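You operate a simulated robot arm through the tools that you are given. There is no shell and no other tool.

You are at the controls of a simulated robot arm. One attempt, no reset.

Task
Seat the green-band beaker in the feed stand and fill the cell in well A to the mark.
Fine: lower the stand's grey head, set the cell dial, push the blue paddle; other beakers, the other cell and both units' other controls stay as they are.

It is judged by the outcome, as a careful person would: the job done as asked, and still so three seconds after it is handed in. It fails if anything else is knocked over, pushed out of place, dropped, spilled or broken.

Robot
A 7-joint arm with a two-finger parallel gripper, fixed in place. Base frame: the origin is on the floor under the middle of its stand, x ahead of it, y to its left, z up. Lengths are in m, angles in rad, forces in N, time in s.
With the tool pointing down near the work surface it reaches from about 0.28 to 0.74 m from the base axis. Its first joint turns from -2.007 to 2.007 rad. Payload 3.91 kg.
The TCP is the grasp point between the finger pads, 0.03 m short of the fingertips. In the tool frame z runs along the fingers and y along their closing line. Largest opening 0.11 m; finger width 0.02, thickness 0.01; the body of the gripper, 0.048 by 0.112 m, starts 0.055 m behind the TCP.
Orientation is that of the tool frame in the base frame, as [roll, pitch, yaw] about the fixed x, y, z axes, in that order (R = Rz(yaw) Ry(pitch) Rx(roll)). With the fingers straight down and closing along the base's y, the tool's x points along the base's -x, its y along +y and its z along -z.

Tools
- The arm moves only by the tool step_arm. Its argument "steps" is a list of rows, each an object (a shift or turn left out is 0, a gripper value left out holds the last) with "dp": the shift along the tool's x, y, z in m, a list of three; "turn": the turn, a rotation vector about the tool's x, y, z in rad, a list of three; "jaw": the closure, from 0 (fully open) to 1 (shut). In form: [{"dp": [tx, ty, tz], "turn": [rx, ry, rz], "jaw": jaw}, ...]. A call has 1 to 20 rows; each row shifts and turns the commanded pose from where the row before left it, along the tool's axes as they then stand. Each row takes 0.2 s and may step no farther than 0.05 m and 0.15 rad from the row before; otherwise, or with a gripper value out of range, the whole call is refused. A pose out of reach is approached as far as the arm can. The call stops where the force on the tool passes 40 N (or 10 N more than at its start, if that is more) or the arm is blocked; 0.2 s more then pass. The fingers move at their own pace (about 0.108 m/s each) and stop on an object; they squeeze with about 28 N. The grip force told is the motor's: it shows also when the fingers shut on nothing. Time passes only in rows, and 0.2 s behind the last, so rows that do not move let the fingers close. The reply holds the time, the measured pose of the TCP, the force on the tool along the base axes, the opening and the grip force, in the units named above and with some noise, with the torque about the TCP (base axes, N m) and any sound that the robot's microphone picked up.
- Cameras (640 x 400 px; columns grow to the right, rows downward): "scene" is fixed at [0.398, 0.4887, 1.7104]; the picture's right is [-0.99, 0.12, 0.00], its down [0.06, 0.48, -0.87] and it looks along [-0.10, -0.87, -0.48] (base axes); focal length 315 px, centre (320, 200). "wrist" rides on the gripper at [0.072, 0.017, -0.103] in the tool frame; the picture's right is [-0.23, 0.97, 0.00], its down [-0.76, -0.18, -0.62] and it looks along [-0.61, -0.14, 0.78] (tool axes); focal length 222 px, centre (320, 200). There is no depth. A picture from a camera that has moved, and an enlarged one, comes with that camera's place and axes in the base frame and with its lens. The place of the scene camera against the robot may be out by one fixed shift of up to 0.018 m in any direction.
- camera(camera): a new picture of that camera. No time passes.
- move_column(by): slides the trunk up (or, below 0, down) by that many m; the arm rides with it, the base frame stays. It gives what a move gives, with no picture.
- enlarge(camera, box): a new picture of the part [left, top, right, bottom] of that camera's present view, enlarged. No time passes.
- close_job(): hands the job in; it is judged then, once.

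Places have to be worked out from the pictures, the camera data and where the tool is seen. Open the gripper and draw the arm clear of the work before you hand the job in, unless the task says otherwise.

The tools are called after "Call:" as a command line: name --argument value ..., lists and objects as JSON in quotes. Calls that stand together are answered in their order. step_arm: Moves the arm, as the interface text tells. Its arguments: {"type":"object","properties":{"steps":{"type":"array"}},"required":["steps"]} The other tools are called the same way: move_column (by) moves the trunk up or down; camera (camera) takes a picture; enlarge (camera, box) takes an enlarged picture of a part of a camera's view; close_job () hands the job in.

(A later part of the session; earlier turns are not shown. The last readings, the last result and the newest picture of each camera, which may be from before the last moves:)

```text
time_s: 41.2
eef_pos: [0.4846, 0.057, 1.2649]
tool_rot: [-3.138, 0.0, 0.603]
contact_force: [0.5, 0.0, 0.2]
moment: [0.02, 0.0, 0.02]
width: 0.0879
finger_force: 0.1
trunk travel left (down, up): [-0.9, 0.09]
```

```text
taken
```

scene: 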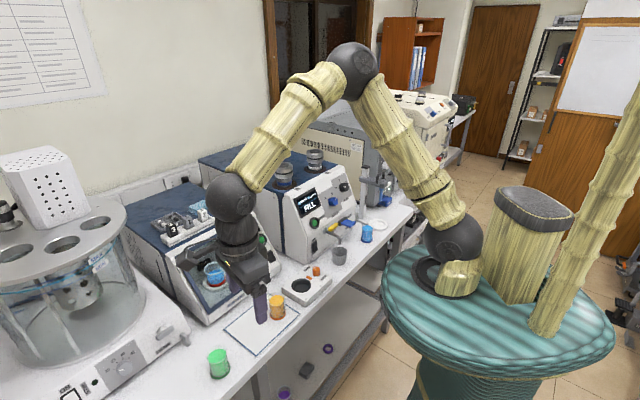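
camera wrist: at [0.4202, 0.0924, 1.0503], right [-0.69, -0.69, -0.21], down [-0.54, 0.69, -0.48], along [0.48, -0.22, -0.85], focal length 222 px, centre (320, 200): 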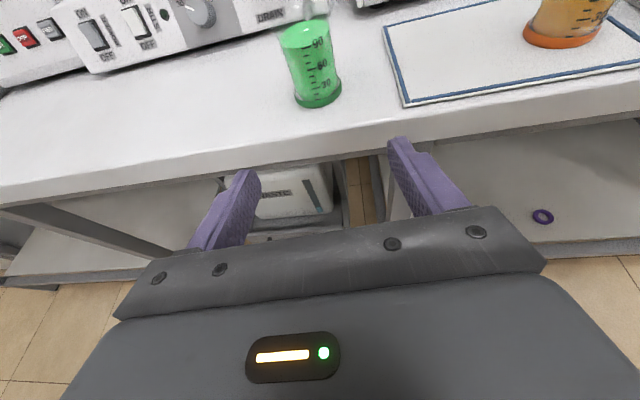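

Reachable. I move above the green beaker's spot, set heading ~+20°, and tilt the tool to 69° there.

Call:
step_arm --steps '[{"dp": [0.0099, 0.0363, 0]}, {"dp": [0.0099, 0.0363, 0]}, {"dp": [0.0099, 0.0363, 0]}, {"dp": [0.0099, 0.0363, 0]}, {"turn": [0, 0, 0.126]}, {"turn": [0, 0, 0.126]}, {"turn": [0, 0.15, 0]}, {"turn": [0, 0.15, 0]}, {"turn": [0, 0.15, 0]}, {"turn": [0, 0.15, 0]}, {"turn": [0, 0.15, 0]}, {"turn": [0, 0.15, 0]}, {"turn": [0, 0.15, 0]}, {"turn": [0, 0.15, 0]}]'

Call:
camera --camera "scene"

Call:
camera --camera "wrist"

```text
time_s: 44.2
eef_pos: [0.6021, -0.0389, 1.2627]
tool_rot: [-3.128, -1.201, 0.338]
contact_force: [0.0, -0.1, 0.0]
moment: [0.01, 0.05, 0.01]
width: 0.0881
finger_force: 0.0
trunk travel left (down, up): [-0.9, 0.09]
```

```text
taken
```

scene: 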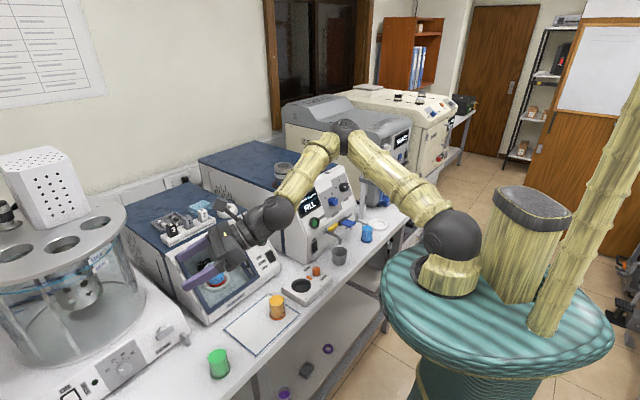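

```text
taken
camera wrist: at [0.5424, -0.0796, 1.3687], right [0.26, -0.94, -0.22], down [-0.87, -0.12, -0.48], along [0.43, 0.31, -0.85], focal length 222 px, centre (320, 200)
```

wrist: 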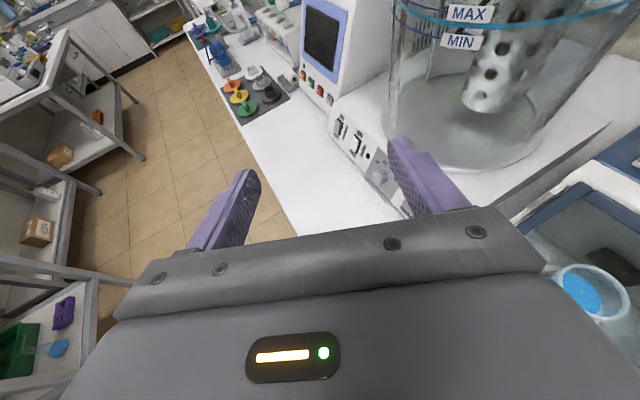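

The tilt works in this posture (heading +19°). I lower the trunk partway so the fingers stay above the beaker's rim, then check alignment.

Call:
move_column --by -0.2

Call:
camera --camera "scene"

Call:
camera --camera "wrist"

```text
time_s: 46.4
eef_pos: [0.6002, -0.0393, 1.0641]
tool_rot: [3.141, -1.199, 0.349]
contact_force: [0.3, 0.0, -0.9]
moment: [0.01, 0.02, 0.01]
width: 0.0879
finger_force: 0.1
trunk travel left (down, up): [-0.7, 0.29]
```

```text
taken
```

scene: 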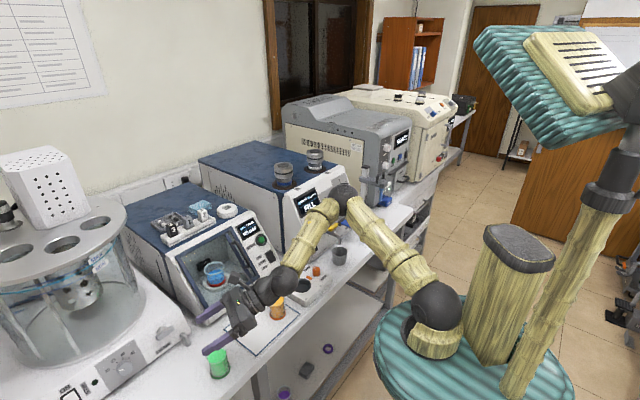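

```text
taken
camera wrist: at [0.5399, -0.0782, 1.1698], right [0.25, -0.94, -0.21], down [-0.87, -0.13, -0.48], along [0.43, 0.31, -0.85], focal length 222 px, centre (320, 200)
```

wrist: 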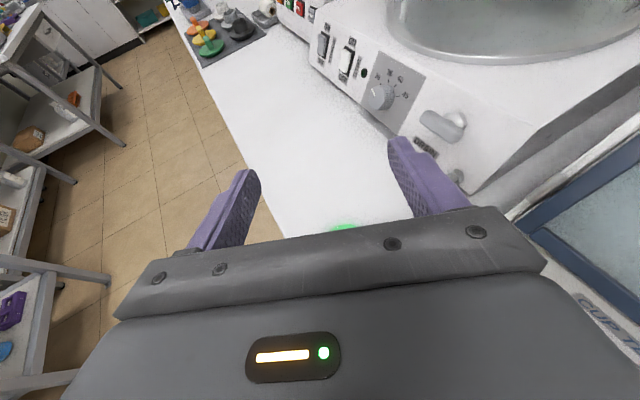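

The tool is exactly above the beaker with orientation settled. I lower the trunk 0.117 m so the fingers straddle it, then verify before closing.

Call:
move_column --by -0.117

Call:
camera --camera "wrist"

Call:
enlarge --camera "scene" --box '[160, 240, 360, 400]'

```text
time_s: 47.9
eef_pos: [0.5996, -0.039, 0.9461]
tool_rot: [-3.141, -1.199, 0.348]
contact_force: [0.4, -0.2, -0.3]
moment: [-0.01, -0.03, -0.01]
width: 0.0878
finger_force: 0.0
trunk travel left (down, up): [-0.583, 0.407]
```

```text
taken
camera wrist: at [0.5398, -0.0781, 1.0529], right [0.25, -0.94, -0.21], down [-0.87, -0.13, -0.48], along [0.43, 0.31, -0.85], focal length 222 px, centre (320, 200)
```

wrist: 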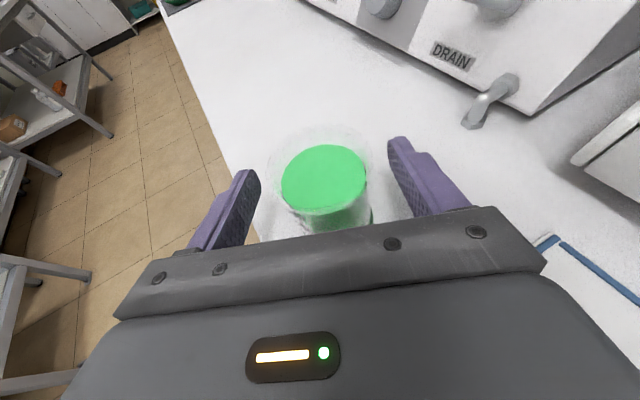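

```text
2.50 times, centred on (260, 320) of scene
camera zoom: at [0.398, 0.4887, 1.7104], right [-0.99, 0.12, 0.0], down [0.06, 0.48, -0.87], along [-0.1, -0.87, -0.48], focal length 788 px, centre (470, -100)
```

zoom: 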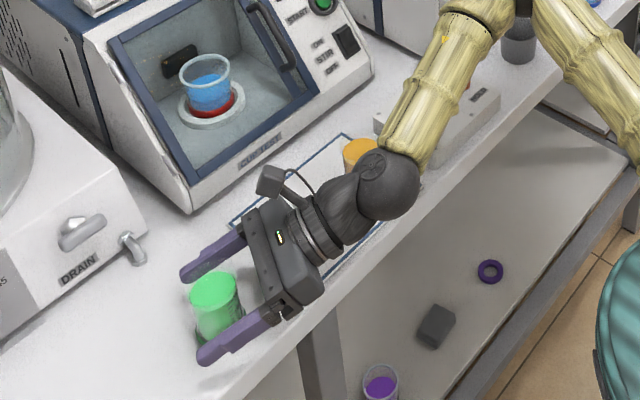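

The fingers straddle the beaker, which sits ~5 mm toward the right finger; I shift 4.5 mm to centre it and close.

Call:
step_arm --steps '[{"dp": [-0.0011, 0.0045, -0.0028]}, {}, {"jaw": 0.4}, {"jaw": 0.55}, {"jaw": 0.7}, {"jaw": 0.7}]'

Call:
camera --camera "wrist"

```text
time_s: 49.2
eef_pos: [0.5983, -0.0447, 0.9468]
tool_rot: [3.141, -1.199, 0.348]
contact_force: [0.1, 0.6, 0.1]
moment: [0.02, 0.01, 0.01]
width: 0.0486
finger_force: 27.9
trunk travel left (down, up): [-0.583, 0.407]
```

```text
taken
camera wrist: at [0.5383, -0.0835, 1.0529], right [0.25, -0.94, -0.21], down [-0.87, -0.13, -0.48], along [0.43, 0.31, -0.85], focal length 222 px, centre (320, 200)
```

wrist: 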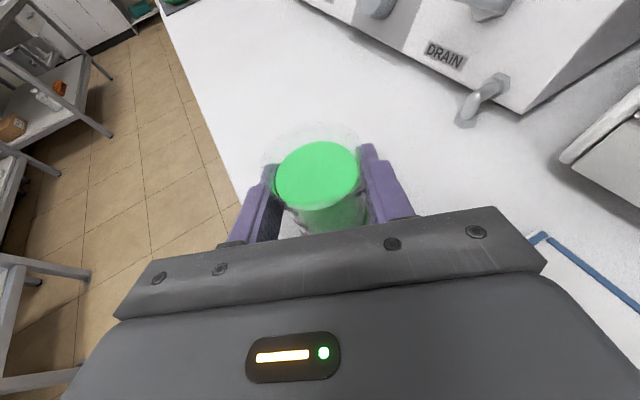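

Gripped again (48.6 mm, 28 N). I raise the trunk 0.335 m to carry height.

Call:
move_column --by 0.335

Call:
camera --camera "wrist"

```text
time_s: 52.5
eef_pos: [0.5985, -0.0442, 1.2831]
tool_rot: [3.141, -1.199, 0.346]
contact_force: [-0.2, 0.0, -1.7]
moment: [0.02, -0.01, 0.03]
width: 0.0488
finger_force: 28.2
trunk travel left (down, up): [-0.918, 0.072]
```

```text
taken
camera wrist: at [0.5386, -0.0836, 1.3877], right [0.25, -0.94, -0.21], down [-0.87, -0.13, -0.48], along [0.43, 0.31, -0.85], focal length 222 px, centre (320, 200)
```

wrist: 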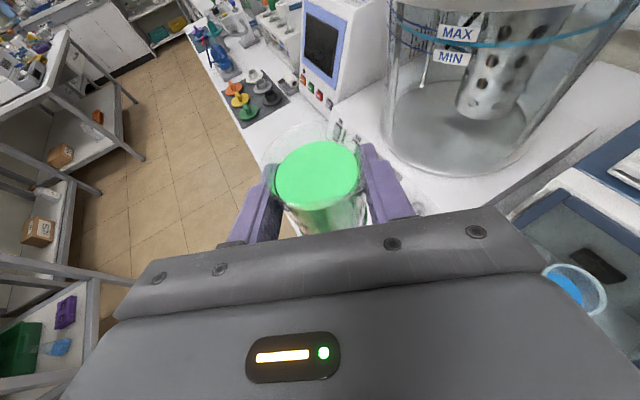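

The beaker is up at z≈1.28 and level. I swing around the base axis toward the stand in a near-rigid arc, first six rows to check reach.

Call:
step_arm --steps '[{"dp": [-0.0092, 0.0348, -0.0238], "turn": [-0.07015, 0, 0.02728]}, {"dp": [-0.0091, 0.0343, -0.0234], "turn": [-0.07015, 0, 0.02728]}, {"dp": [-0.009, 0.034, -0.0231], "turn": [-0.07015, 0, 0.02728]}, {"dp": [-0.0088, 0.0336, -0.0227], "turn": [-0.07015, 0, 0.02728]}, {"dp": [-0.0087, 0.0332, -0.0224], "turn": [-0.07015, 0, 0.02728]}, {"dp": [-0.0086, 0.0328, -0.0221], "turn": [-0.07015, 0, 0.02728]}]'

Call:
camera --camera "scene"

```text
time_s: 53.9
eef_pos: [0.4836, -0.2668, 1.2845]
tool_rot: [3.14, -1.201, -0.102]
contact_force: [0.1, 0.9, -1.4]
moment: [0.0, 0.02, -0.01]
width: 0.0486
finger_force: 27.3
trunk travel left (down, up): [-0.918, 0.072]
```

```text
taken
```

scene: 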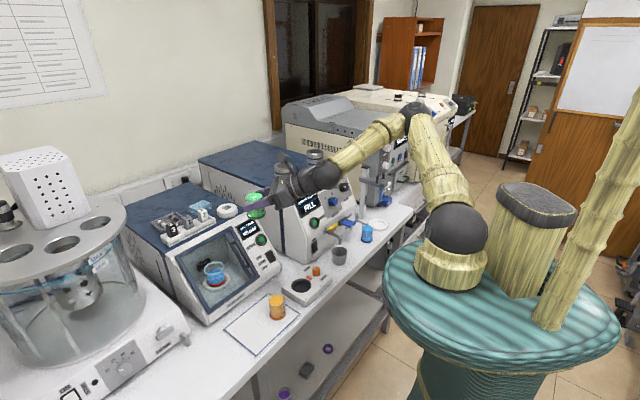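

No reach problems so far; I continue the arc in smaller batches, watching for joint limits.

Call:
step_arm --steps '[{"dp": [-0.0062, 0.0357, -0.0158], "turn": [-0.07015, 0, 0.02728]}, {"dp": [-0.0061, 0.0357, -0.0157], "turn": [-0.07015, 0, 0.02728]}, {"dp": [-0.0061, 0.0358, -0.0156], "turn": [-0.07015, 0, 0.02728]}, {"dp": [-0.006, 0.0358, -0.0154], "turn": [-0.07015, 0, 0.02728]}, {"dp": [-0.0059, 0.0359, -0.0153], "turn": [-0.07015, 0, 0.02728]}]'

Call:
camera --camera "scene"

Call:
camera --camera "wrist"

```text
time_s: 55.1
eef_pos: [0.4158, -0.4122, 1.2773]
tool_rot: [3.139, -1.199, -0.477]
contact_force: [0.4, 0.2, -1.5]
moment: [-0.02, -0.02, 0.02]
width: 0.0485
finger_force: 28.0
out of reach, approached as far as the arm can: row 3, 4, 5
trunk travel left (down, up): [-0.918, 0.072]
```

```text
taken
```

scene: 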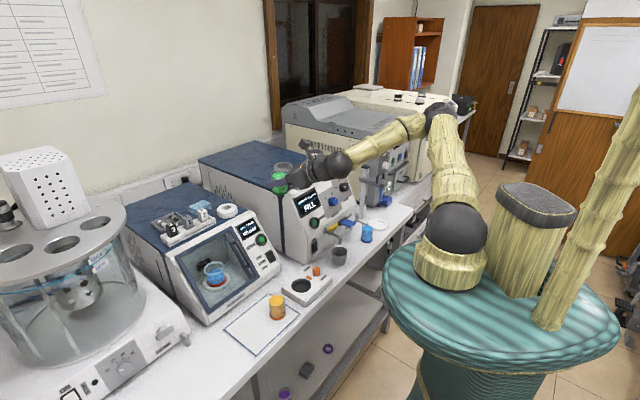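

```text
taken
camera wrist: at [0.3465, -0.3941, 1.384], right [-0.52, -0.83, -0.21], down [-0.68, 0.55, -0.48], along [0.51, -0.11, -0.85], focal length 222 px, centre (320, 200)
```

wrist: 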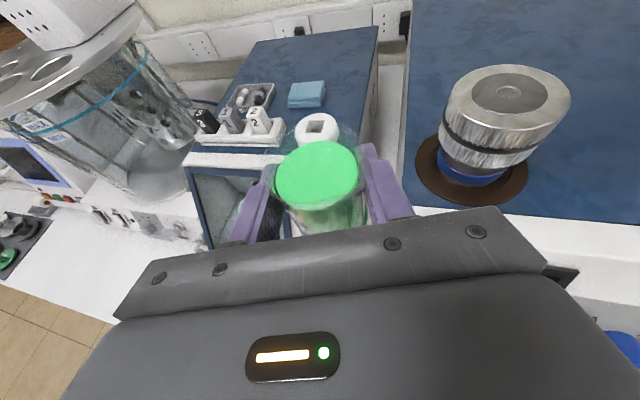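

The first joint is likely at its stop since the elbow swung out sideways. The remedy is to lower the shoulder relative to the tool so the forearm lies flatter than the tool; I go back over the mat area first with heading ~-40°, beaker still held level.

Call:
step_arm --steps '[{"dp": [-0.0014, -0.0379, -0.0035], "turn": [-0.0345, 0, 0.0134]}, {"dp": [-0.0019, -0.0377, -0.0048], "turn": [-0.0345, 0, 0.0134]}, {"dp": [-0.0024, -0.0375, -0.0062], "turn": [-0.0345, 0, 0.0134]}, {"dp": [-0.0029, -0.0372, -0.0074], "turn": [-0.0345, 0, 0.0134]}, {"dp": [-0.0034, -0.0369, -0.0087], "turn": [-0.0345, 0, 0.0134]}, {"dp": [-0.0039, -0.0365, -0.01], "turn": [-0.0345, 0, 0.0134]}]'

Call:
camera --camera "scene"

```text
time_s: 56.5
eef_pos: [0.5035, -0.1957, 1.2782]
tool_rot: [3.133, -1.2, -0.697]
contact_force: [0.9, -0.1, -1.2]
moment: [-0.01, -0.01, -0.04]
width: 0.0481
finger_force: 28.4
trunk travel left (down, up): [-0.918, 0.072]
```

```text
taken
```

scene: 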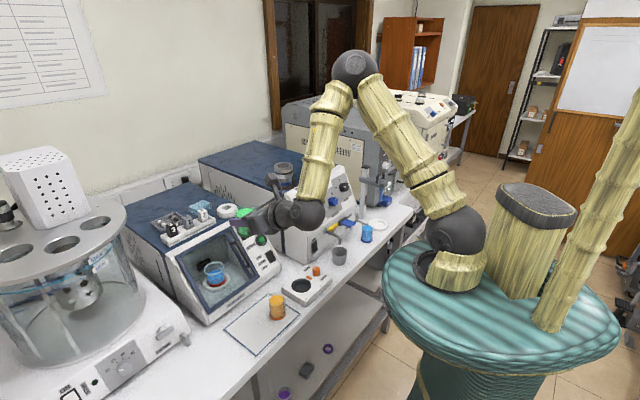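

The elbow is back up in its normal plane. I now lower the trunk in stages while raising the arm, so the tool stays high and the forearm flattens.

Call:
move_column --by -0.1

Call:
step_arm --steps '[{"dp": [0.028, 0, -0.0109]}, {"dp": [0.028, 0, -0.0109]}, {"dp": [0.028, 0, -0.0109]}, {"dp": [0.028, 0, -0.0109]}, {}]'

Call:
move_column --by -0.1

Call:
step_arm --steps '[{"dp": [0.028, 0, -0.0109]}, {"dp": [0.028, 0, -0.0109]}, {"dp": [0.028, 0, -0.0109]}, {}]'

Call:
camera --camera "scene"

```text
time_s: 57.9
eef_pos: [0.5025, -0.1976, 1.1785]
tool_rot: [3.139, -1.2, -0.697]
contact_force: [-0.4, 0.0, -1.1]
moment: [0.0, 0.03, -0.01]
width: 0.0483
finger_force: 28.1
trunk travel left (down, up): [-0.818, 0.172]
```

```text
time_s: 59.1
eef_pos: [0.5041, -0.1967, 1.2971]
tool_rot: [3.137, -1.199, -0.697]
contact_force: [-0.3, 0.0, -1.0]
moment: [0.01, -0.01, 0.02]
width: 0.048
finger_force: 28.6
trunk travel left (down, up): [-0.818, 0.172]
```

```text
time_s: 60.4
eef_pos: [0.5044, -0.1971, 1.1978]
tool_rot: [3.137, -1.198, -0.698]
contact_force: [-0.3, -0.2, -2.0]
moment: [-0.02, -0.02, -0.01]
width: 0.0481
finger_force: 28.2
trunk travel left (down, up): [-0.718, 0.272]
```

```text
time_s: 61.4
eef_pos: [0.506, -0.1951, 1.2877]
tool_rot: [3.138, -1.201, -0.699]
contact_force: [-0.4, -0.2, -1.3]
moment: [-0.03, 0.04, -0.01]
width: 0.0479
finger_force: 28.2
trunk travel left (down, up): [-0.718, 0.272]
```

```text
taken
```

scene: 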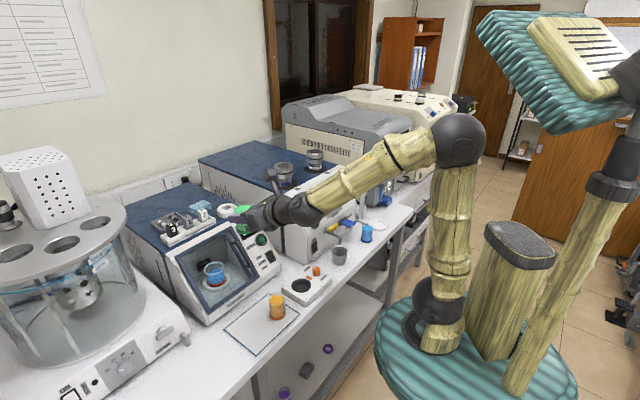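

The forearm is flattening as hoped, no limits reported. One more stage of lowering the trunk and raising the arm.

Call:
move_column --by -0.1

Call:
step_arm --steps '[{"dp": [0.028, 0, -0.0109]}, {"dp": [0.028, 0, -0.0109]}, {"dp": [0.028, 0, -0.0109]}, {}]'

Call:
camera --camera "scene"

```text
time_s: 62.7
eef_pos: [0.5042, -0.1943, 1.1881]
tool_rot: [3.137, -1.199, -0.698]
contact_force: [-0.5, 0.2, -2.3]
moment: [0.02, -0.01, 0.0]
width: 0.0476
finger_force: 28.0
trunk travel left (down, up): [-0.618, 0.372]
```

```text
time_s: 63.7
eef_pos: [0.5047, -0.1954, 1.2783]
tool_rot: [3.137, -1.2, -0.699]
contact_force: [0.2, 0.4, -1.5]
moment: [-0.01, 0.05, 0.0]
width: 0.048
finger_force: 28.5
trunk travel left (down, up): [-0.618, 0.372]
```

```text
taken
```

scene: 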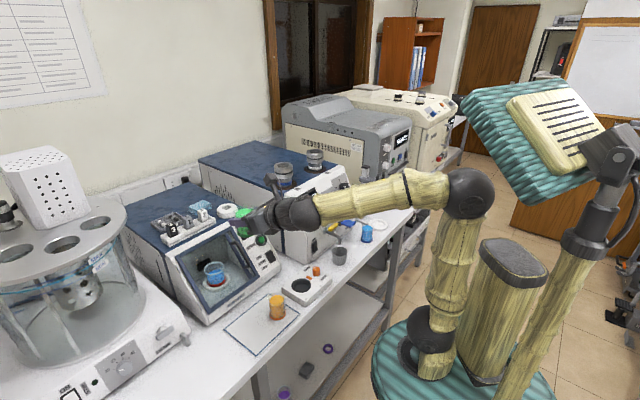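

The forearm is now about horizontal, flatter than the tool. I test turning the heading in place to the other side of radial (toward 0°), which failed in the old posture.

Call:
step_arm --steps '[{"turn": [0.1305, 0, -0.0507]}, {"turn": [0.1305, 0, -0.0507]}, {"turn": [0.1305, 0, -0.0507]}, {"turn": [0.1305, 0, -0.0507]}, {"turn": [0.1305, 0, -0.0507]}, {}]'

Call:
camera --camera "scene"

```text
time_s: 65.1
eef_pos: [0.5403, -0.144, 1.2557]
tool_rot: [3.103, -1.202, -0.008]
contact_force: [4.0, 10.0, -1.1]
moment: [-0.24, 0.12, -0.59]
width: 0.0478
finger_force: 28.3
out of reach, approached as far as the arm can: row 4, 5
trunk travel left (down, up): [-0.618, 0.372]
```

```text
taken
```

scene: 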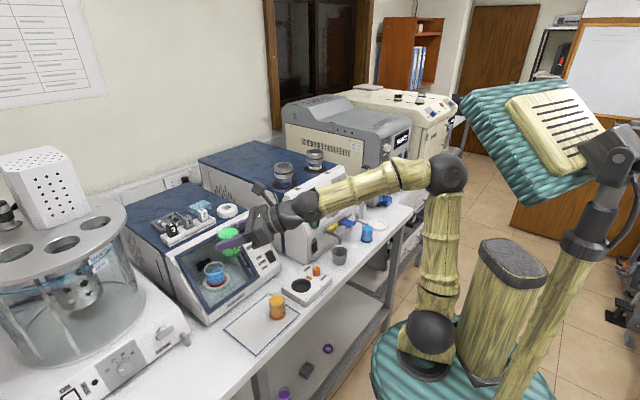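

There's an unexpected 10 N sideways force. I enlarge to see what is touching before moving further.

Call:
enlarge --camera "scene" --box '[180, 130, 380, 290]'

Call:
camera --camera "wrist"

```text
2.50 times, centred on (280, 210) of scene
camera zoom: at [0.398, 0.4887, 1.7104], right [-0.99, 0.12, 0.0], down [0.06, 0.48, -0.87], along [-0.1, -0.87, -0.48], focal length 788 px, centre (420, 175)
```

zoom: 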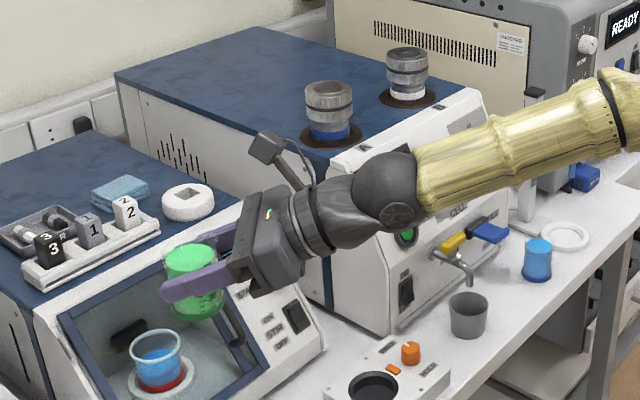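

```text
taken
camera wrist: at [0.4691, -0.1573, 1.3626], right [-0.13, -0.97, -0.2], down [-0.85, 0.21, -0.49], along [0.52, 0.11, -0.85], focal length 222 px, centre (320, 200)
```

wrist: 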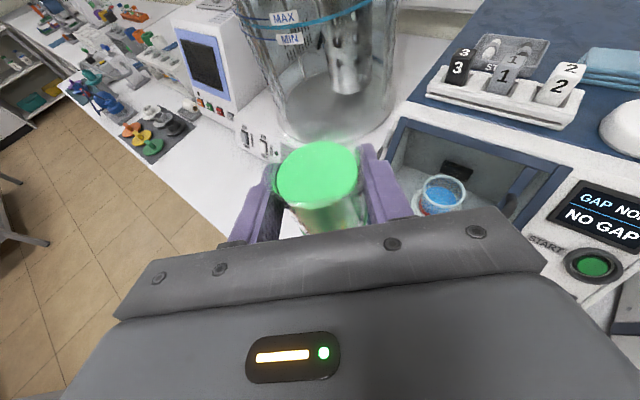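

No contact with the surroundings is visible; the force may be a transient from the sudden move. I hold still and re-read.

Call:
step_arm --steps '[{}, {}]'

```text
time_s: 65.7
eef_pos: [0.5401, -0.1418, 1.2568]
tool_rot: [3.113, -1.201, -0.003]
contact_force: [0.4, 0.3, -1.3]
moment: [-0.02, 0.0, 0.02]
width: 0.0477
finger_force: 28.0
trunk travel left (down, up): [-0.618, 0.372]
```

It was only a transient; forces are normal and the heading reached 0° (about +23° past the wrist azimuth). I correct the small roll error and raise the trunk 3 cm before swinging toward the stand.

Call:
move_column --by 0.03

Call:
step_arm --steps '[{"turn": [0.0145, 0, 0]}, {"turn": [0.0145, 0, 0]}, {}]'

Call:
camera --camera "scene"

```text
time_s: 66.5
eef_pos: [0.54, -0.1406, 1.2871]
tool_rot: [3.113, -1.203, -0.003]
contact_force: [0.4, 1.1, -2.6]
moment: [-0.03, 0.01, 0.0]
width: 0.0477
finger_force: 28.0
trunk travel left (down, up): [-0.648, 0.342]
```

```text
time_s: 67.3
eef_pos: [0.544, -0.1302, 1.2846]
tool_rot: [3.134, -1.206, -0.002]
contact_force: [-0.5, 1.0, -1.6]
moment: [0.02, 0.01, 0.02]
width: 0.0479
finger_force: 27.6
out of reach, approached as far as the arm can: row 1, 2
trunk travel left (down, up): [-0.648, 0.342]
```

```text
taken
```

scene: 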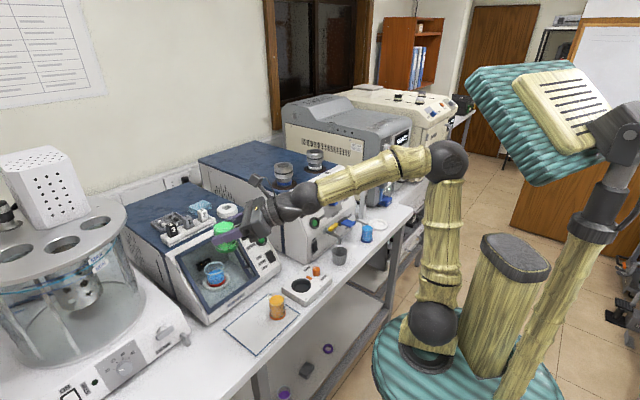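

Still limited near in-plane: the forearm isn't flat enough yet. I turn the heading back to -40°, then lower the trunk and raise the arm by a further 0.15 m.

Call:
step_arm --steps '[{"turn": [-0.1305, 0, 0.0507]}, {"turn": [-0.1305, 0, 0.0507]}, {"turn": [-0.1305, 0, 0.0507]}, {"turn": [-0.1305, 0, 0.0507]}, {"turn": [-0.1305, 0, 0.0507]}, {}]'

Call:
move_column --by -0.1

Call:
step_arm --steps '[{"dp": [0.028, 0, -0.0109]}, {"dp": [0.028, 0, -0.0109]}, {"dp": [0.028, 0, -0.0109]}, {}]'

Call:
move_column --by -0.06

Call:
step_arm --steps '[{"dp": [0.028, 0, -0.0109]}, {"dp": [0.028, 0, -0.0109]}, {}]'

Call:
camera --camera "scene"

```text
time_s: 68.9
eef_pos: [0.5212, 0.1312, 1.325]
tool_rot: [-2.965, -1.257, -0.127]
contact_force: [-0.4, -0.5, -1.9]
moment: [0.02, 0.0, 0.02]
width: 0.0478
finger_force: 28.1
out of reach, approached as far as the arm can: row 2, 3, 5
trunk travel left (down, up): [-0.648, 0.342]
stopped in row 6: the arm was blocked; the commanded pose is now the measured one
```

```text
time_s: 70.2
eef_pos: [0.5206, 0.1315, 1.2267]
tool_rot: [-2.97, -1.256, -0.123]
contact_force: [0.1, 0.3, -1.8]
moment: [0.0, 0.0, 0.01]
width: 0.0479
finger_force: 28.2
trunk travel left (down, up): [-0.548, 0.442]
```

```text
time_s: 71.2
eef_pos: [0.5143, 0.1267, 1.3157]
tool_rot: [-2.969, -1.259, -0.123]
contact_force: [-0.1, 0.3, -1.9]
moment: [-0.01, -0.03, 0.03]
width: 0.0477
finger_force: 27.6
trunk travel left (down, up): [-0.548, 0.442]
```

```text
time_s: 72.2
eef_pos: [0.5134, 0.1252, 1.2566]
tool_rot: [-2.967, -1.257, -0.124]
contact_force: [-0.2, 0.9, -1.4]
moment: [-0.03, -0.01, 0.03]
width: 0.0479
finger_force: 27.8
trunk travel left (down, up): [-0.488, 0.502]
```

```text
time_s: 73.0
eef_pos: [0.5093, 0.1231, 1.3155]
tool_rot: [-2.97, -1.255, -0.124]
contact_force: [0.6, -0.6, -1.5]
moment: [0.05, 0.0, -0.02]
width: 0.0476
finger_force: 27.9
trunk travel left (down, up): [-0.488, 0.502]
```

```text
taken
```

scene: 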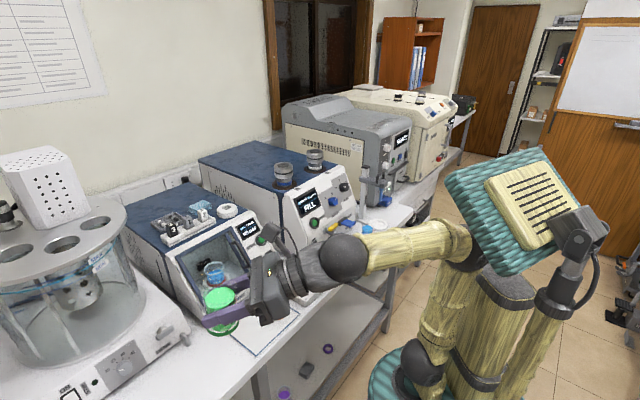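

My batch was too hasty: the wrist went through a near-singular spot, swung to (0.51,0.12,1.32) and stopped, with the beaker tilted only about 5° (nothing spilled visibly). I correct the tool's roll and pitch gently first, then check the picture.

Call:
step_arm --steps '[{"turn": [-0.043, -0.014, 0]}, {"turn": [-0.043, -0.014, 0]}, {}]'

Call:
camera --camera "wrist"

Call:
enlarge --camera "scene" --box '[180, 200, 380, 360]'

```text
time_s: 73.8
eef_pos: [0.5097, 0.1227, 1.3152]
tool_rot: [-3.064, -1.229, -0.112]
contact_force: [0.4, -0.5, -1.2]
moment: [0.02, 0.01, 0.03]
width: 0.0475
finger_force: 27.9
trunk travel left (down, up): [-0.488, 0.502]
```

```text
taken
camera wrist: at [0.4366, 0.1072, 1.4186], right [-0.12, -0.96, -0.24], down [-0.83, 0.23, -0.5], along [0.54, 0.14, -0.83], focal length 222 px, centre (320, 200)
```

wrist: 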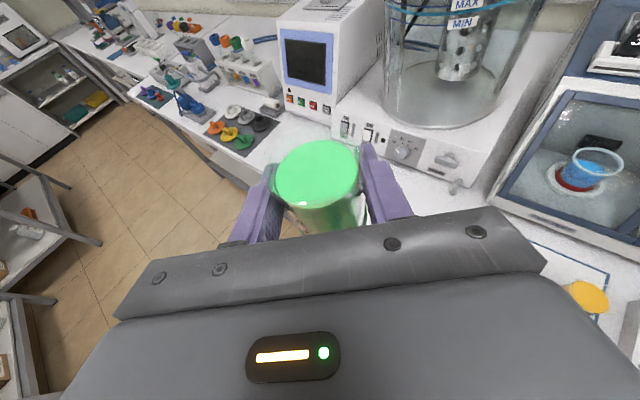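

```text
2.50 times, centred on (280, 280) of scene
camera zoom: at [0.398, 0.4887, 1.7104], right [-0.99, 0.12, 0.0], down [0.06, 0.48, -0.87], along [-0.1, -0.87, -0.48], focal length 788 px, centre (420, 0)
```

zoom: 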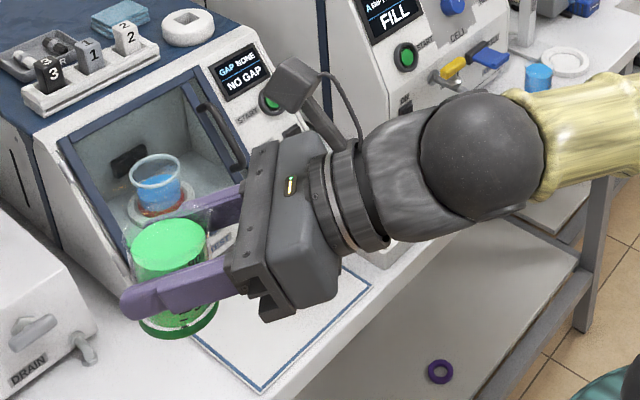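

The beaker is full and the move was in reach. I finish levelling it.

Call:
step_arm --steps '[{"turn": [-0.0388, -0.0145, 0]}, {"turn": [-0.0388, -0.0145, 0]}, {}]'

```text
time_s: 74.6
eef_pos: [0.5112, 0.1229, 1.3162]
tool_rot: [3.137, -1.201, -0.109]
contact_force: [-0.4, -0.5, -1.5]
moment: [0.03, 0.01, -0.03]
width: 0.0476
finger_force: 27.8
trunk travel left (down, up): [-0.488, 0.502]
```

Level again. I test turning the heading counter-clockwise in small increments, checking each time for reach problems.

Call:
step_arm --steps '[{"turn": [0.0746, 0, -0.029]}, {"turn": [0.0746, 0, -0.029]}, {"turn": [0.0746, 0, -0.029]}, {}]'

Call:
camera --camera "scene"

```text
time_s: 75.6
eef_pos: [0.5104, 0.1234, 1.3158]
tool_rot: [3.137, -1.198, 0.132]
contact_force: [0.1, -0.4, -1.7]
moment: [0.02, 0.0, 0.0]
width: 0.048
finger_force: 28.0
trunk travel left (down, up): [-0.488, 0.502]
```

```text
taken
```

scene: 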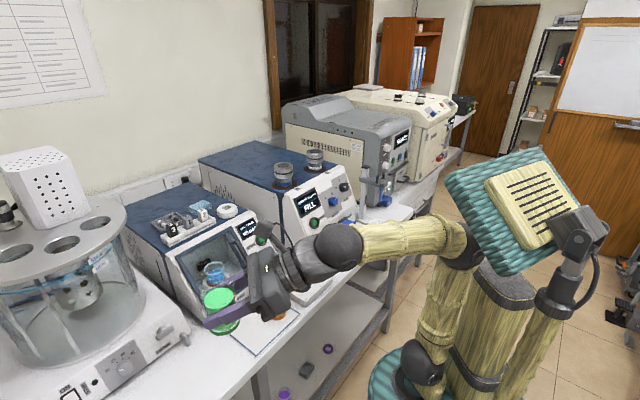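

No problem so far. I continue turning past radial.

Call:
step_arm --steps '[{"turn": [0.0746, 0, -0.029]}, {"turn": [0.0746, 0, -0.029]}, {"turn": [0.0746, 0, -0.029]}, {}]'

Call:
camera --camera "scene"

```text
time_s: 76.6
eef_pos: [0.5105, 0.1233, 1.3161]
tool_rot: [3.135, -1.199, 0.371]
contact_force: [0.1, -0.6, -2.1]
moment: [0.01, 0.06, 0.03]
width: 0.0478
finger_force: 28.0
trunk travel left (down, up): [-0.488, 0.502]
```

```text
taken
```

scene: 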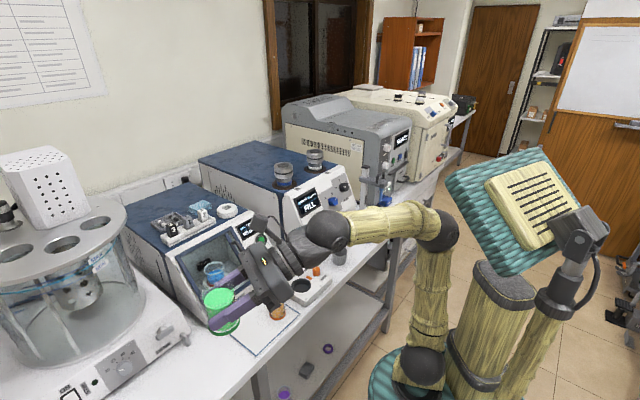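

Past radial now (heading +21°) with no reach flag. I go a little further to see the margin.

Call:
step_arm --steps '[{"turn": [0.0746, 0, -0.029]}, {"turn": [0.0746, 0, -0.029]}, {}]'

Call:
camera --camera "scene"

```text
time_s: 77.4
eef_pos: [0.5114, 0.1521, 1.317]
tool_rot: [3.137, -1.198, 0.515]
contact_force: [-0.4, 0.6, -1.1]
moment: [0.02, 0.02, 0.0]
width: 0.0474
finger_force: 28.4
out of reach, approached as far as the arm can: row 2
trunk travel left (down, up): [-0.488, 0.502]
```

```text
taken
```

scene: 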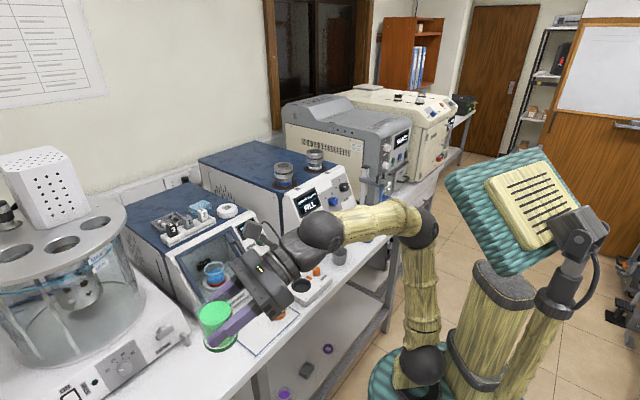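

The tool roll joint is the real limit: camera-up can't be headed past radial without swinging the elbow out. The other way is camera-side-down with a slightly steeper tilt, which also keeps the camera clear of the dip tube; for that I set the beaker back on the free spot and re-grasp. I move back above (0.60,-0.04).

Call:
step_arm --steps '[{"dp": [-0.0008, 0.0264, -0.0021], "turn": [-0.0833, 0, 0.0324]}, {"dp": [0.0001, 0.0265, 0.0002], "turn": [-0.0833, 0, 0.0324]}, {"dp": [0.0009, 0.0264, 0.0024], "turn": [-0.0833, 0, 0.0324]}, {"dp": [0.0018, 0.026, 0.0046], "turn": [-0.0833, 0, 0.0324]}]'

```text
time_s: 78.4
eef_pos: [0.5559, 0.0575, 1.3173]
tool_rot: [3.137, -1.2, 0.172]
contact_force: [-1.3, -0.1, -0.6]
moment: [0.02, 0.03, -0.02]
width: 0.0476
finger_force: 27.9
trunk travel left (down, up): [-0.488, 0.502]
```

Call:
step_arm --steps '[{"dp": [0.0026, 0.0254, 0.0067], "turn": [-0.0833, 0, 0.0324]}, {"dp": [0.0034, 0.0247, 0.0089], "turn": [-0.0833, 0, 0.0324]}, {"dp": [0.0042, 0.0238, 0.0108], "turn": [-0.0833, 0, 0.0324]}, {"dp": [0.005, 0.0227, 0.0128], "turn": [-0.0833, 0, 0.0324]}, {}]'

Call:
camera --camera "scene"

```text
time_s: 79.6
eef_pos: [0.6023, -0.0399, 1.3168]
tool_rot: [-3.14, -1.199, -0.189]
contact_force: [-0.4, -0.7, -1.4]
moment: [0.0, 0.02, 0.02]
width: 0.0476
finger_force: 28.2
trunk travel left (down, up): [-0.488, 0.502]
```

```text
taken
```

scene: 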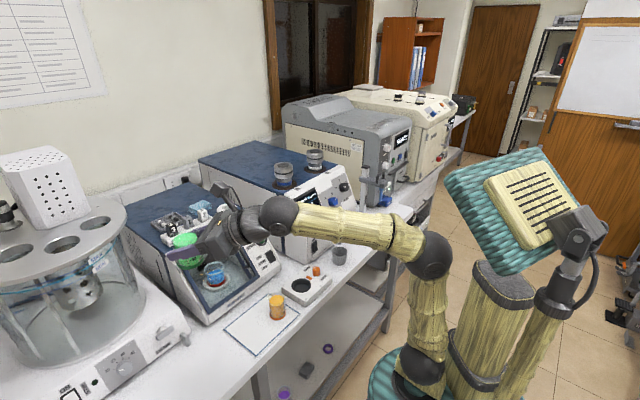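

At the spot, level. I lower the trunk 0.345 m, then feel for the bench.

Call:
move_column --by -0.345

Call:
camera --camera "wrist"

Call:
camera --camera "scene"

```text
time_s: 83.0
eef_pos: [0.6021, -0.0407, 0.9722]
tool_rot: [3.139, -1.2, -0.186]
contact_force: [0.2, -0.3, -1.5]
moment: [0.03, 0.01, 0.02]
width: 0.0473
finger_force: 28.2
trunk travel left (down, up): [-0.143, 0.847]
```

```text
taken
camera wrist: at [0.5301, -0.043, 1.078], right [-0.26, -0.94, -0.21], down [-0.81, 0.33, -0.48], along [0.53, 0.04, -0.85], focal length 222 px, centre (320, 200)
```

wrist: 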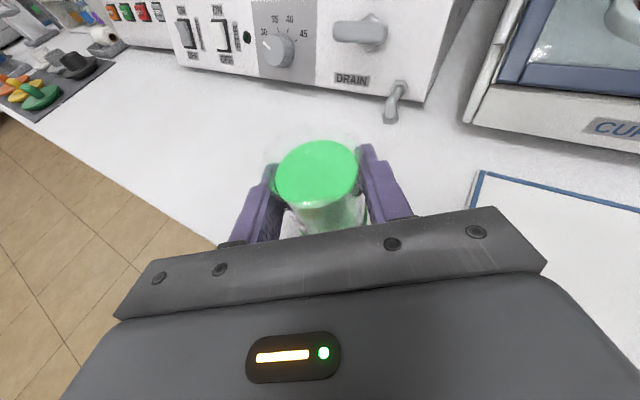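

```text
taken
```

scene: 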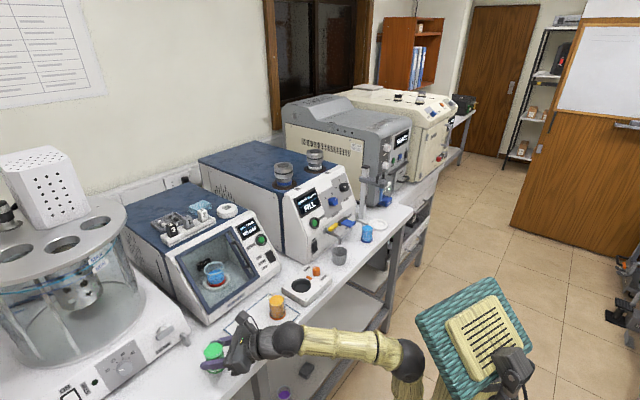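

Clear below. I lower in steps; bench contact is expected near TCP z≈0.947.

Call:
step_arm --steps '[{"dp": [-0.0093, 0, 0.0036]}, {"dp": [-0.0093, 0, 0.0036]}, {"dp": [-0.0028, 0, 0.0011]}, {}]'

```text
time_s: 84.0
eef_pos: [0.6014, -0.04, 0.9494]
tool_rot: [3.139, -1.201, -0.187]
contact_force: [1.1, -0.5, -0.5]
moment: [0.02, -0.02, -0.01]
width: 0.0475
finger_force: 28.3
trunk travel left (down, up): [-0.143, 0.847]
```

Call:
step_arm --steps '[{"dp": [-0.0014, 0, 0.00054]}, {}, {"dp": [-0.0014, 0, 0.00054]}, {}]'

```text
time_s: 85.0
eef_pos: [0.6022, -0.0393, 0.9465]
tool_rot: [3.139, -1.2, -0.188]
contact_force: [1.6, 0.1, 0.2]
moment: [0.05, -0.07, 0.02]
width: 0.0475
finger_force: 27.5
trunk travel left (down, up): [-0.143, 0.847]
```

Call:
step_arm --steps '[{"dp": [-0.0012, 0, 0.00045]}, {}]'

```text
time_s: 85.6
eef_pos: [0.6027, -0.0398, 0.9462]
tool_rot: [-3.141, -1.203, -0.187]
contact_force: [0.3, 1.4, 8.0]
moment: [0.03, 0.06, 0.01]
width: 0.0475
finger_force: 27.9
trunk travel left (down, up): [-0.143, 0.847]
```

On the bench (8 N). I relieve the load, open the fingers to 88 mm, then raise the trunk straight up off the beaker.

Call:
step_arm --steps '[{"dp": [0.0012, 0, -0.00045]}, {"jaw": 0.5}, {"jaw": 0.35}, {"jaw": 0.2}, {}]'

Call:
camera --camera "wrist"

```text
time_s: 86.8
eef_pos: [0.6021, -0.0403, 0.9458]
tool_rot: [3.14, -1.201, -0.188]
contact_force: [0.2, -0.3, -0.3]
moment: [0.0, 0.01, -0.02]
width: 0.0881
finger_force: 0.0
trunk travel left (down, up): [-0.143, 0.847]
```

```text
taken
camera wrist: at [0.5301, -0.0431, 1.0521], right [-0.26, -0.94, -0.21], down [-0.81, 0.33, -0.48], along [0.53, 0.04, -0.85], focal length 222 px, centre (320, 200)
```

wrist: 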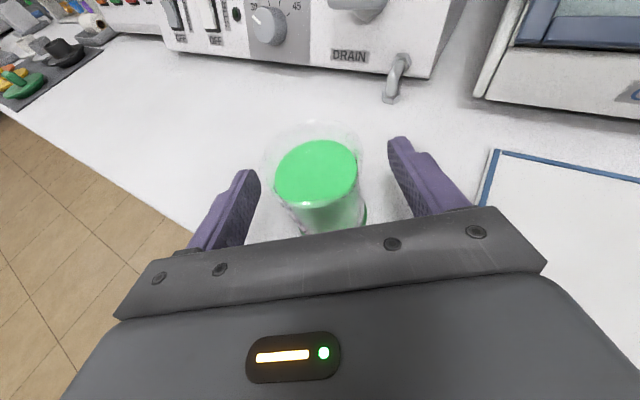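

The fingers are open and the beaker stands freely at (0.602,-0.040). I raise the trunk 0.40 m clear of it.

Call:
move_column --by 0.4

Call:
camera --camera "scene"

```text
time_s: 90.6
eef_pos: [0.6015, -0.0403, 1.3459]
tool_rot: [3.139, -1.201, -0.187]
contact_force: [0.8, -0.1, -0.2]
moment: [-0.03, -0.01, -0.02]
width: 0.0882
finger_force: 0.0
trunk travel left (down, up): [-0.543, 0.447]
```

```text
taken
```

scene: 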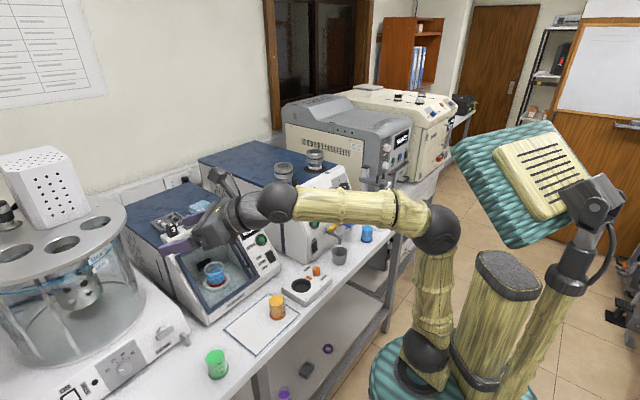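

Green stands free below. I bring the empty tool in and down to about (0.50,-0.02,1.20), then un-tilt it.

Call:
step_arm --steps '[{"dp": [-0.0347, 0, -0.0087]}, {"dp": [-0.0347, 0, -0.0087]}, {"dp": [-0.0347, 0, -0.0087]}, {"dp": [-0.0347, 0, -0.0087]}, {"dp": [-0.0347, 0, -0.0087]}, {"turn": [0, -0.15, 0]}, {"turn": [0, -0.15, 0]}, {"turn": [0, -0.15, 0]}, {"turn": [0, -0.15, 0]}, {}]'

```text
time_s: 92.8
eef_pos: [0.5005, -0.0202, 1.2003]
tool_rot: [-3.141, -0.599, -0.188]
contact_force: [0.0, -0.7, 0.7]
moment: [0.02, 0.0, 0.0]
width: 0.0881
finger_force: 0.1
trunk travel left (down, up): [-0.543, 0.447]
```

Call:
step_arm --steps '[{"turn": [0, -0.15, 0]}, {"turn": [0, -0.15, 0]}, {"turn": [0, -0.15, 0]}, {"turn": [0, -0.15, 0]}, {}]'

Call:
camera --camera "scene"

```text
time_s: 94.0
eef_pos: [0.5003, -0.0206, 1.2006]
tool_rot: [3.141, 0.0, -0.19]
contact_force: [0.2, -0.7, 0.2]
moment: [-0.01, 0.0, 0.03]
width: 0.0881
finger_force: 0.0
trunk travel left (down, up): [-0.543, 0.447]
```

```text
taken
```

scene: 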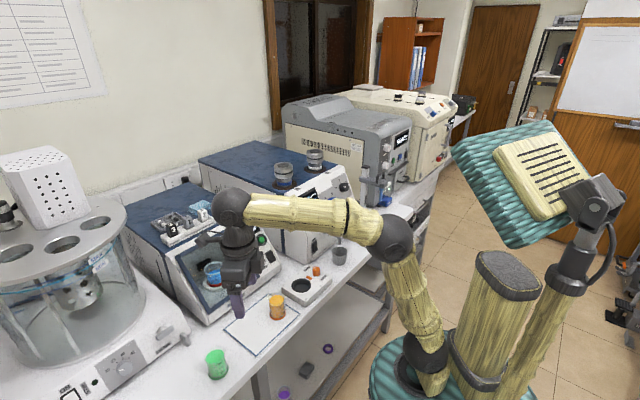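

Straight down. I now yaw clockwise in two stages to put the camera side toward the base.

Call:
step_arm --steps '[{"turn": [0, 0, 0.1433]}, {"turn": [0, 0, 0.1433]}, {"turn": [0, 0, 0.1433]}, {"turn": [0, 0, 0.1433]}, {"turn": [0, 0, 0.1433]}, {"turn": [0, 0, 0.1433]}, {"turn": [0, 0, 0.1433]}, {"turn": [0, 0, 0.1433]}, {"turn": [0, 0, 0.1433]}]'

Call:
step_arm --steps '[{"turn": [0, 0, 0.1433]}, {"turn": [0, 0, 0.1433]}, {"turn": [0, 0, 0.1433]}, {"turn": [0, 0, 0.1433]}, {"turn": [0, 0, 0.1433]}, {"turn": [0, 0, 0.1433]}, {"turn": [0, 0, 0.1433]}, {"turn": [0, 0, 0.1433]}, {"turn": [0, 0, 0.1433]}, {}]'

Call:
camera --camera "scene"

Call:
camera --camera "wrist"

```text
time_s: 96.0
eef_pos: [0.4997, -0.0219, 1.2003]
tool_rot: [-3.141, 0.0, -1.48]
contact_force: [-0.6, 0.3, -0.6]
moment: [0.0, -0.05, -0.01]
width: 0.088
finger_force: 0.1
trunk travel left (down, up): [-0.543, 0.447]
```

```text
time_s: 98.2
eef_pos: [0.5006, -0.0211, 1.2009]
tool_rot: [3.142, 0.001, -2.77]
contact_force: [-0.1, 0.1, 0.3]
moment: [0.02, -0.01, -0.01]
width: 0.0881
finger_force: 0.1
trunk travel left (down, up): [-0.543, 0.447]
```

```text
taken
```

scene: 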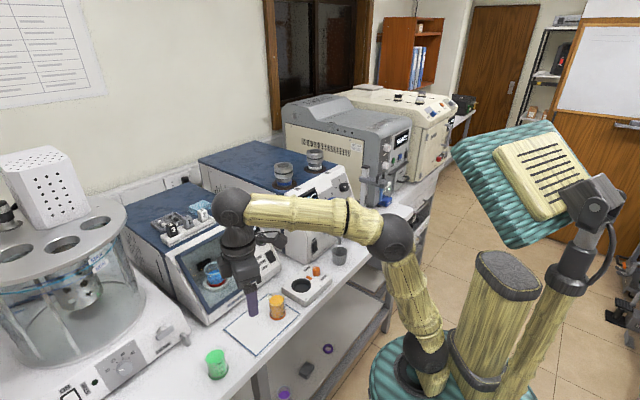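

```text
taken
camera wrist: at [0.4269, -0.0311, 1.3047], right [-0.14, 0.99, 0.0], down [0.77, 0.11, 0.62], along [0.62, 0.09, -0.78], focal length 222 px, centre (320, 200)
```

wrist: 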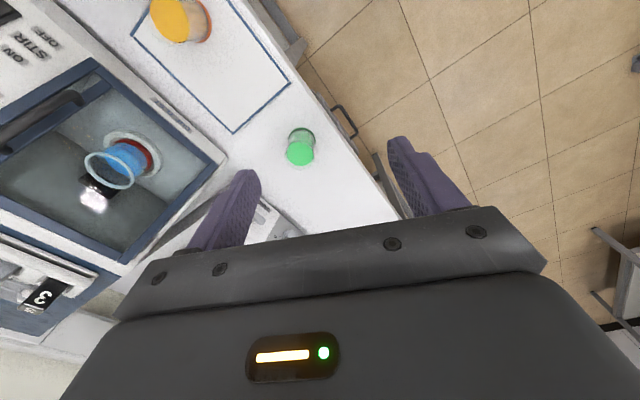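

The yaw is free on this side. I now tilt the other way (camera underneath) in two stages.

Call:
step_arm --steps '[{"turn": [0, -0.136, 0]}, {"turn": [0, -0.136, 0]}, {"turn": [0, -0.136, 0]}, {"turn": [0, -0.136, 0]}, {}]'

Call:
camera --camera "scene"

```text
time_s: 99.4
eef_pos: [0.5012, -0.0211, 1.2013]
tool_rot: [-3.139, 0.546, -2.766]
contact_force: [1.0, 0.2, 0.4]
moment: [-0.01, 0.02, 0.0]
width: 0.0883
finger_force: 0.0
trunk travel left (down, up): [-0.543, 0.447]
```

```text
taken
```

scene: 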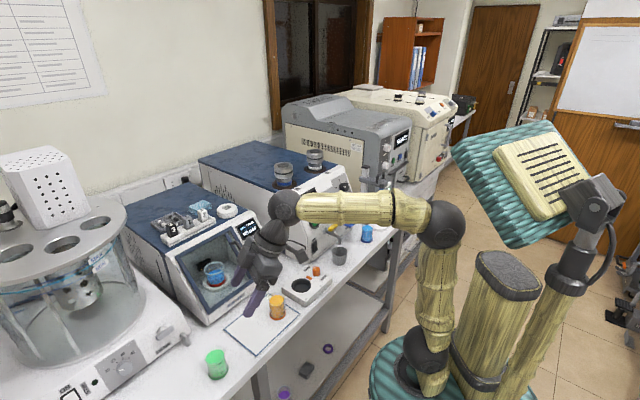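

Call:
step_arm --steps '[{"turn": [0, -0.136, 0]}, {"turn": [0, -0.136, 0]}, {"turn": [0, -0.136, 0]}, {}]'

Call:
camera --camera "scene"

Call:
camera --camera "wrist"

```text
time_s: 100.4
eef_pos: [0.5005, -0.0202, 1.201]
tool_rot: [-3.14, 0.952, -2.766]
contact_force: [0.6, -0.1, 0.8]
moment: [-0.01, 0.01, 0.01]
width: 0.0881
finger_force: 0.0
trunk travel left (down, up): [-0.543, 0.447]
```

```text
taken
```

scene: 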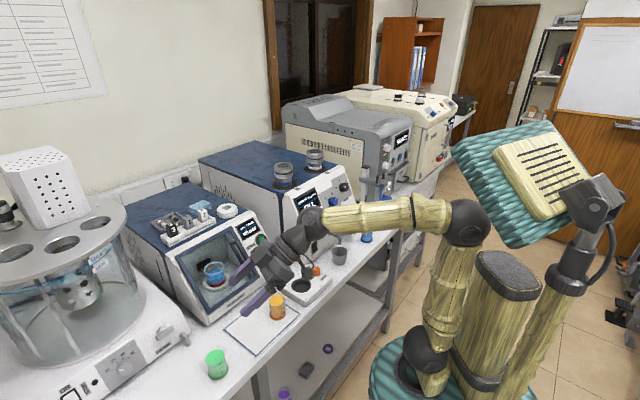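

```text
taken
camera wrist: at [0.3764, -0.0509, 1.2025], right [-0.23, 0.95, 0.18], down [0.0, -0.19, 0.98], along [0.97, 0.23, 0.04], focal length 222 px, centre (320, 200)
```

wrist: 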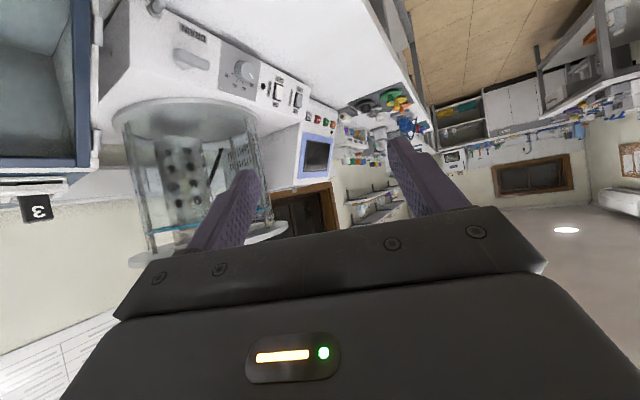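

This posture is in reach with no flags, elbow in plane. I move above the green beaker and lower partway to check alignment.

Call:
step_arm --steps '[{"dp": [-0.0168, -0.0189, 0.0236]}, {"dp": [-0.0168, -0.0189, 0.0236]}, {"dp": [-0.0168, -0.0189, 0.0236]}, {}]'

Call:
move_column --by -0.15

Call:
camera --camera "wrist"

Call:
enlarge --camera "scene" --box '[160, 260, 340, 400]'

```text
time_s: 101.4
eef_pos: [0.6023, -0.0423, 1.2016]
tool_rot: [-3.14, 0.954, -2.765]
contact_force: [-0.4, -0.2, 0.1]
moment: [0.05, 0.0, -0.03]
width: 0.0879
finger_force: 0.1
trunk travel left (down, up): [-0.543, 0.447]
```

```text
time_s: 103.2
eef_pos: [0.6024, -0.0425, 1.0521]
tool_rot: [-3.14, 0.951, -2.765]
contact_force: [0.0, -0.3, 0.3]
moment: [0.01, 0.01, 0.02]
width: 0.0881
finger_force: 0.1
trunk travel left (down, up): [-0.393, 0.597]
```

```text
taken
camera wrist: at [0.4794, -0.0718, 1.053], right [-0.23, 0.95, 0.18], down [0.0, -0.19, 0.98], along [0.97, 0.23, 0.04], focal length 222 px, centre (320, 200)
```

wrist: 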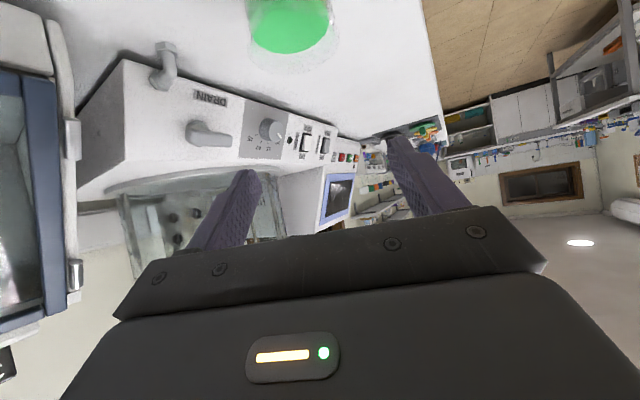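

```text
2.86 times, centred on (250, 330) of scene
camera zoom: at [0.398, 0.4887, 1.7104], right [-0.99, 0.12, 0.0], down [0.06, 0.48, -0.87], along [-0.1, -0.87, -0.48], focal length 900 px, centre (520, -171)
```

zoom: 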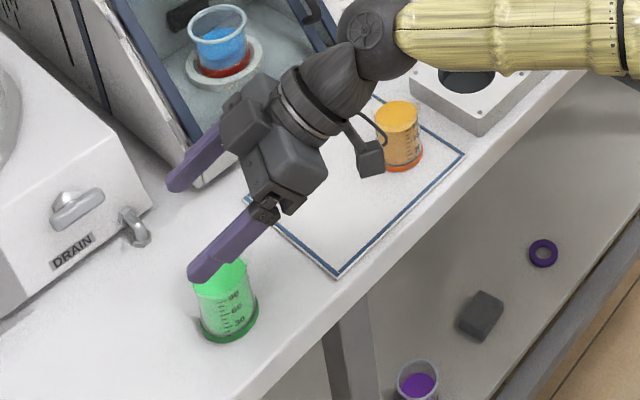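

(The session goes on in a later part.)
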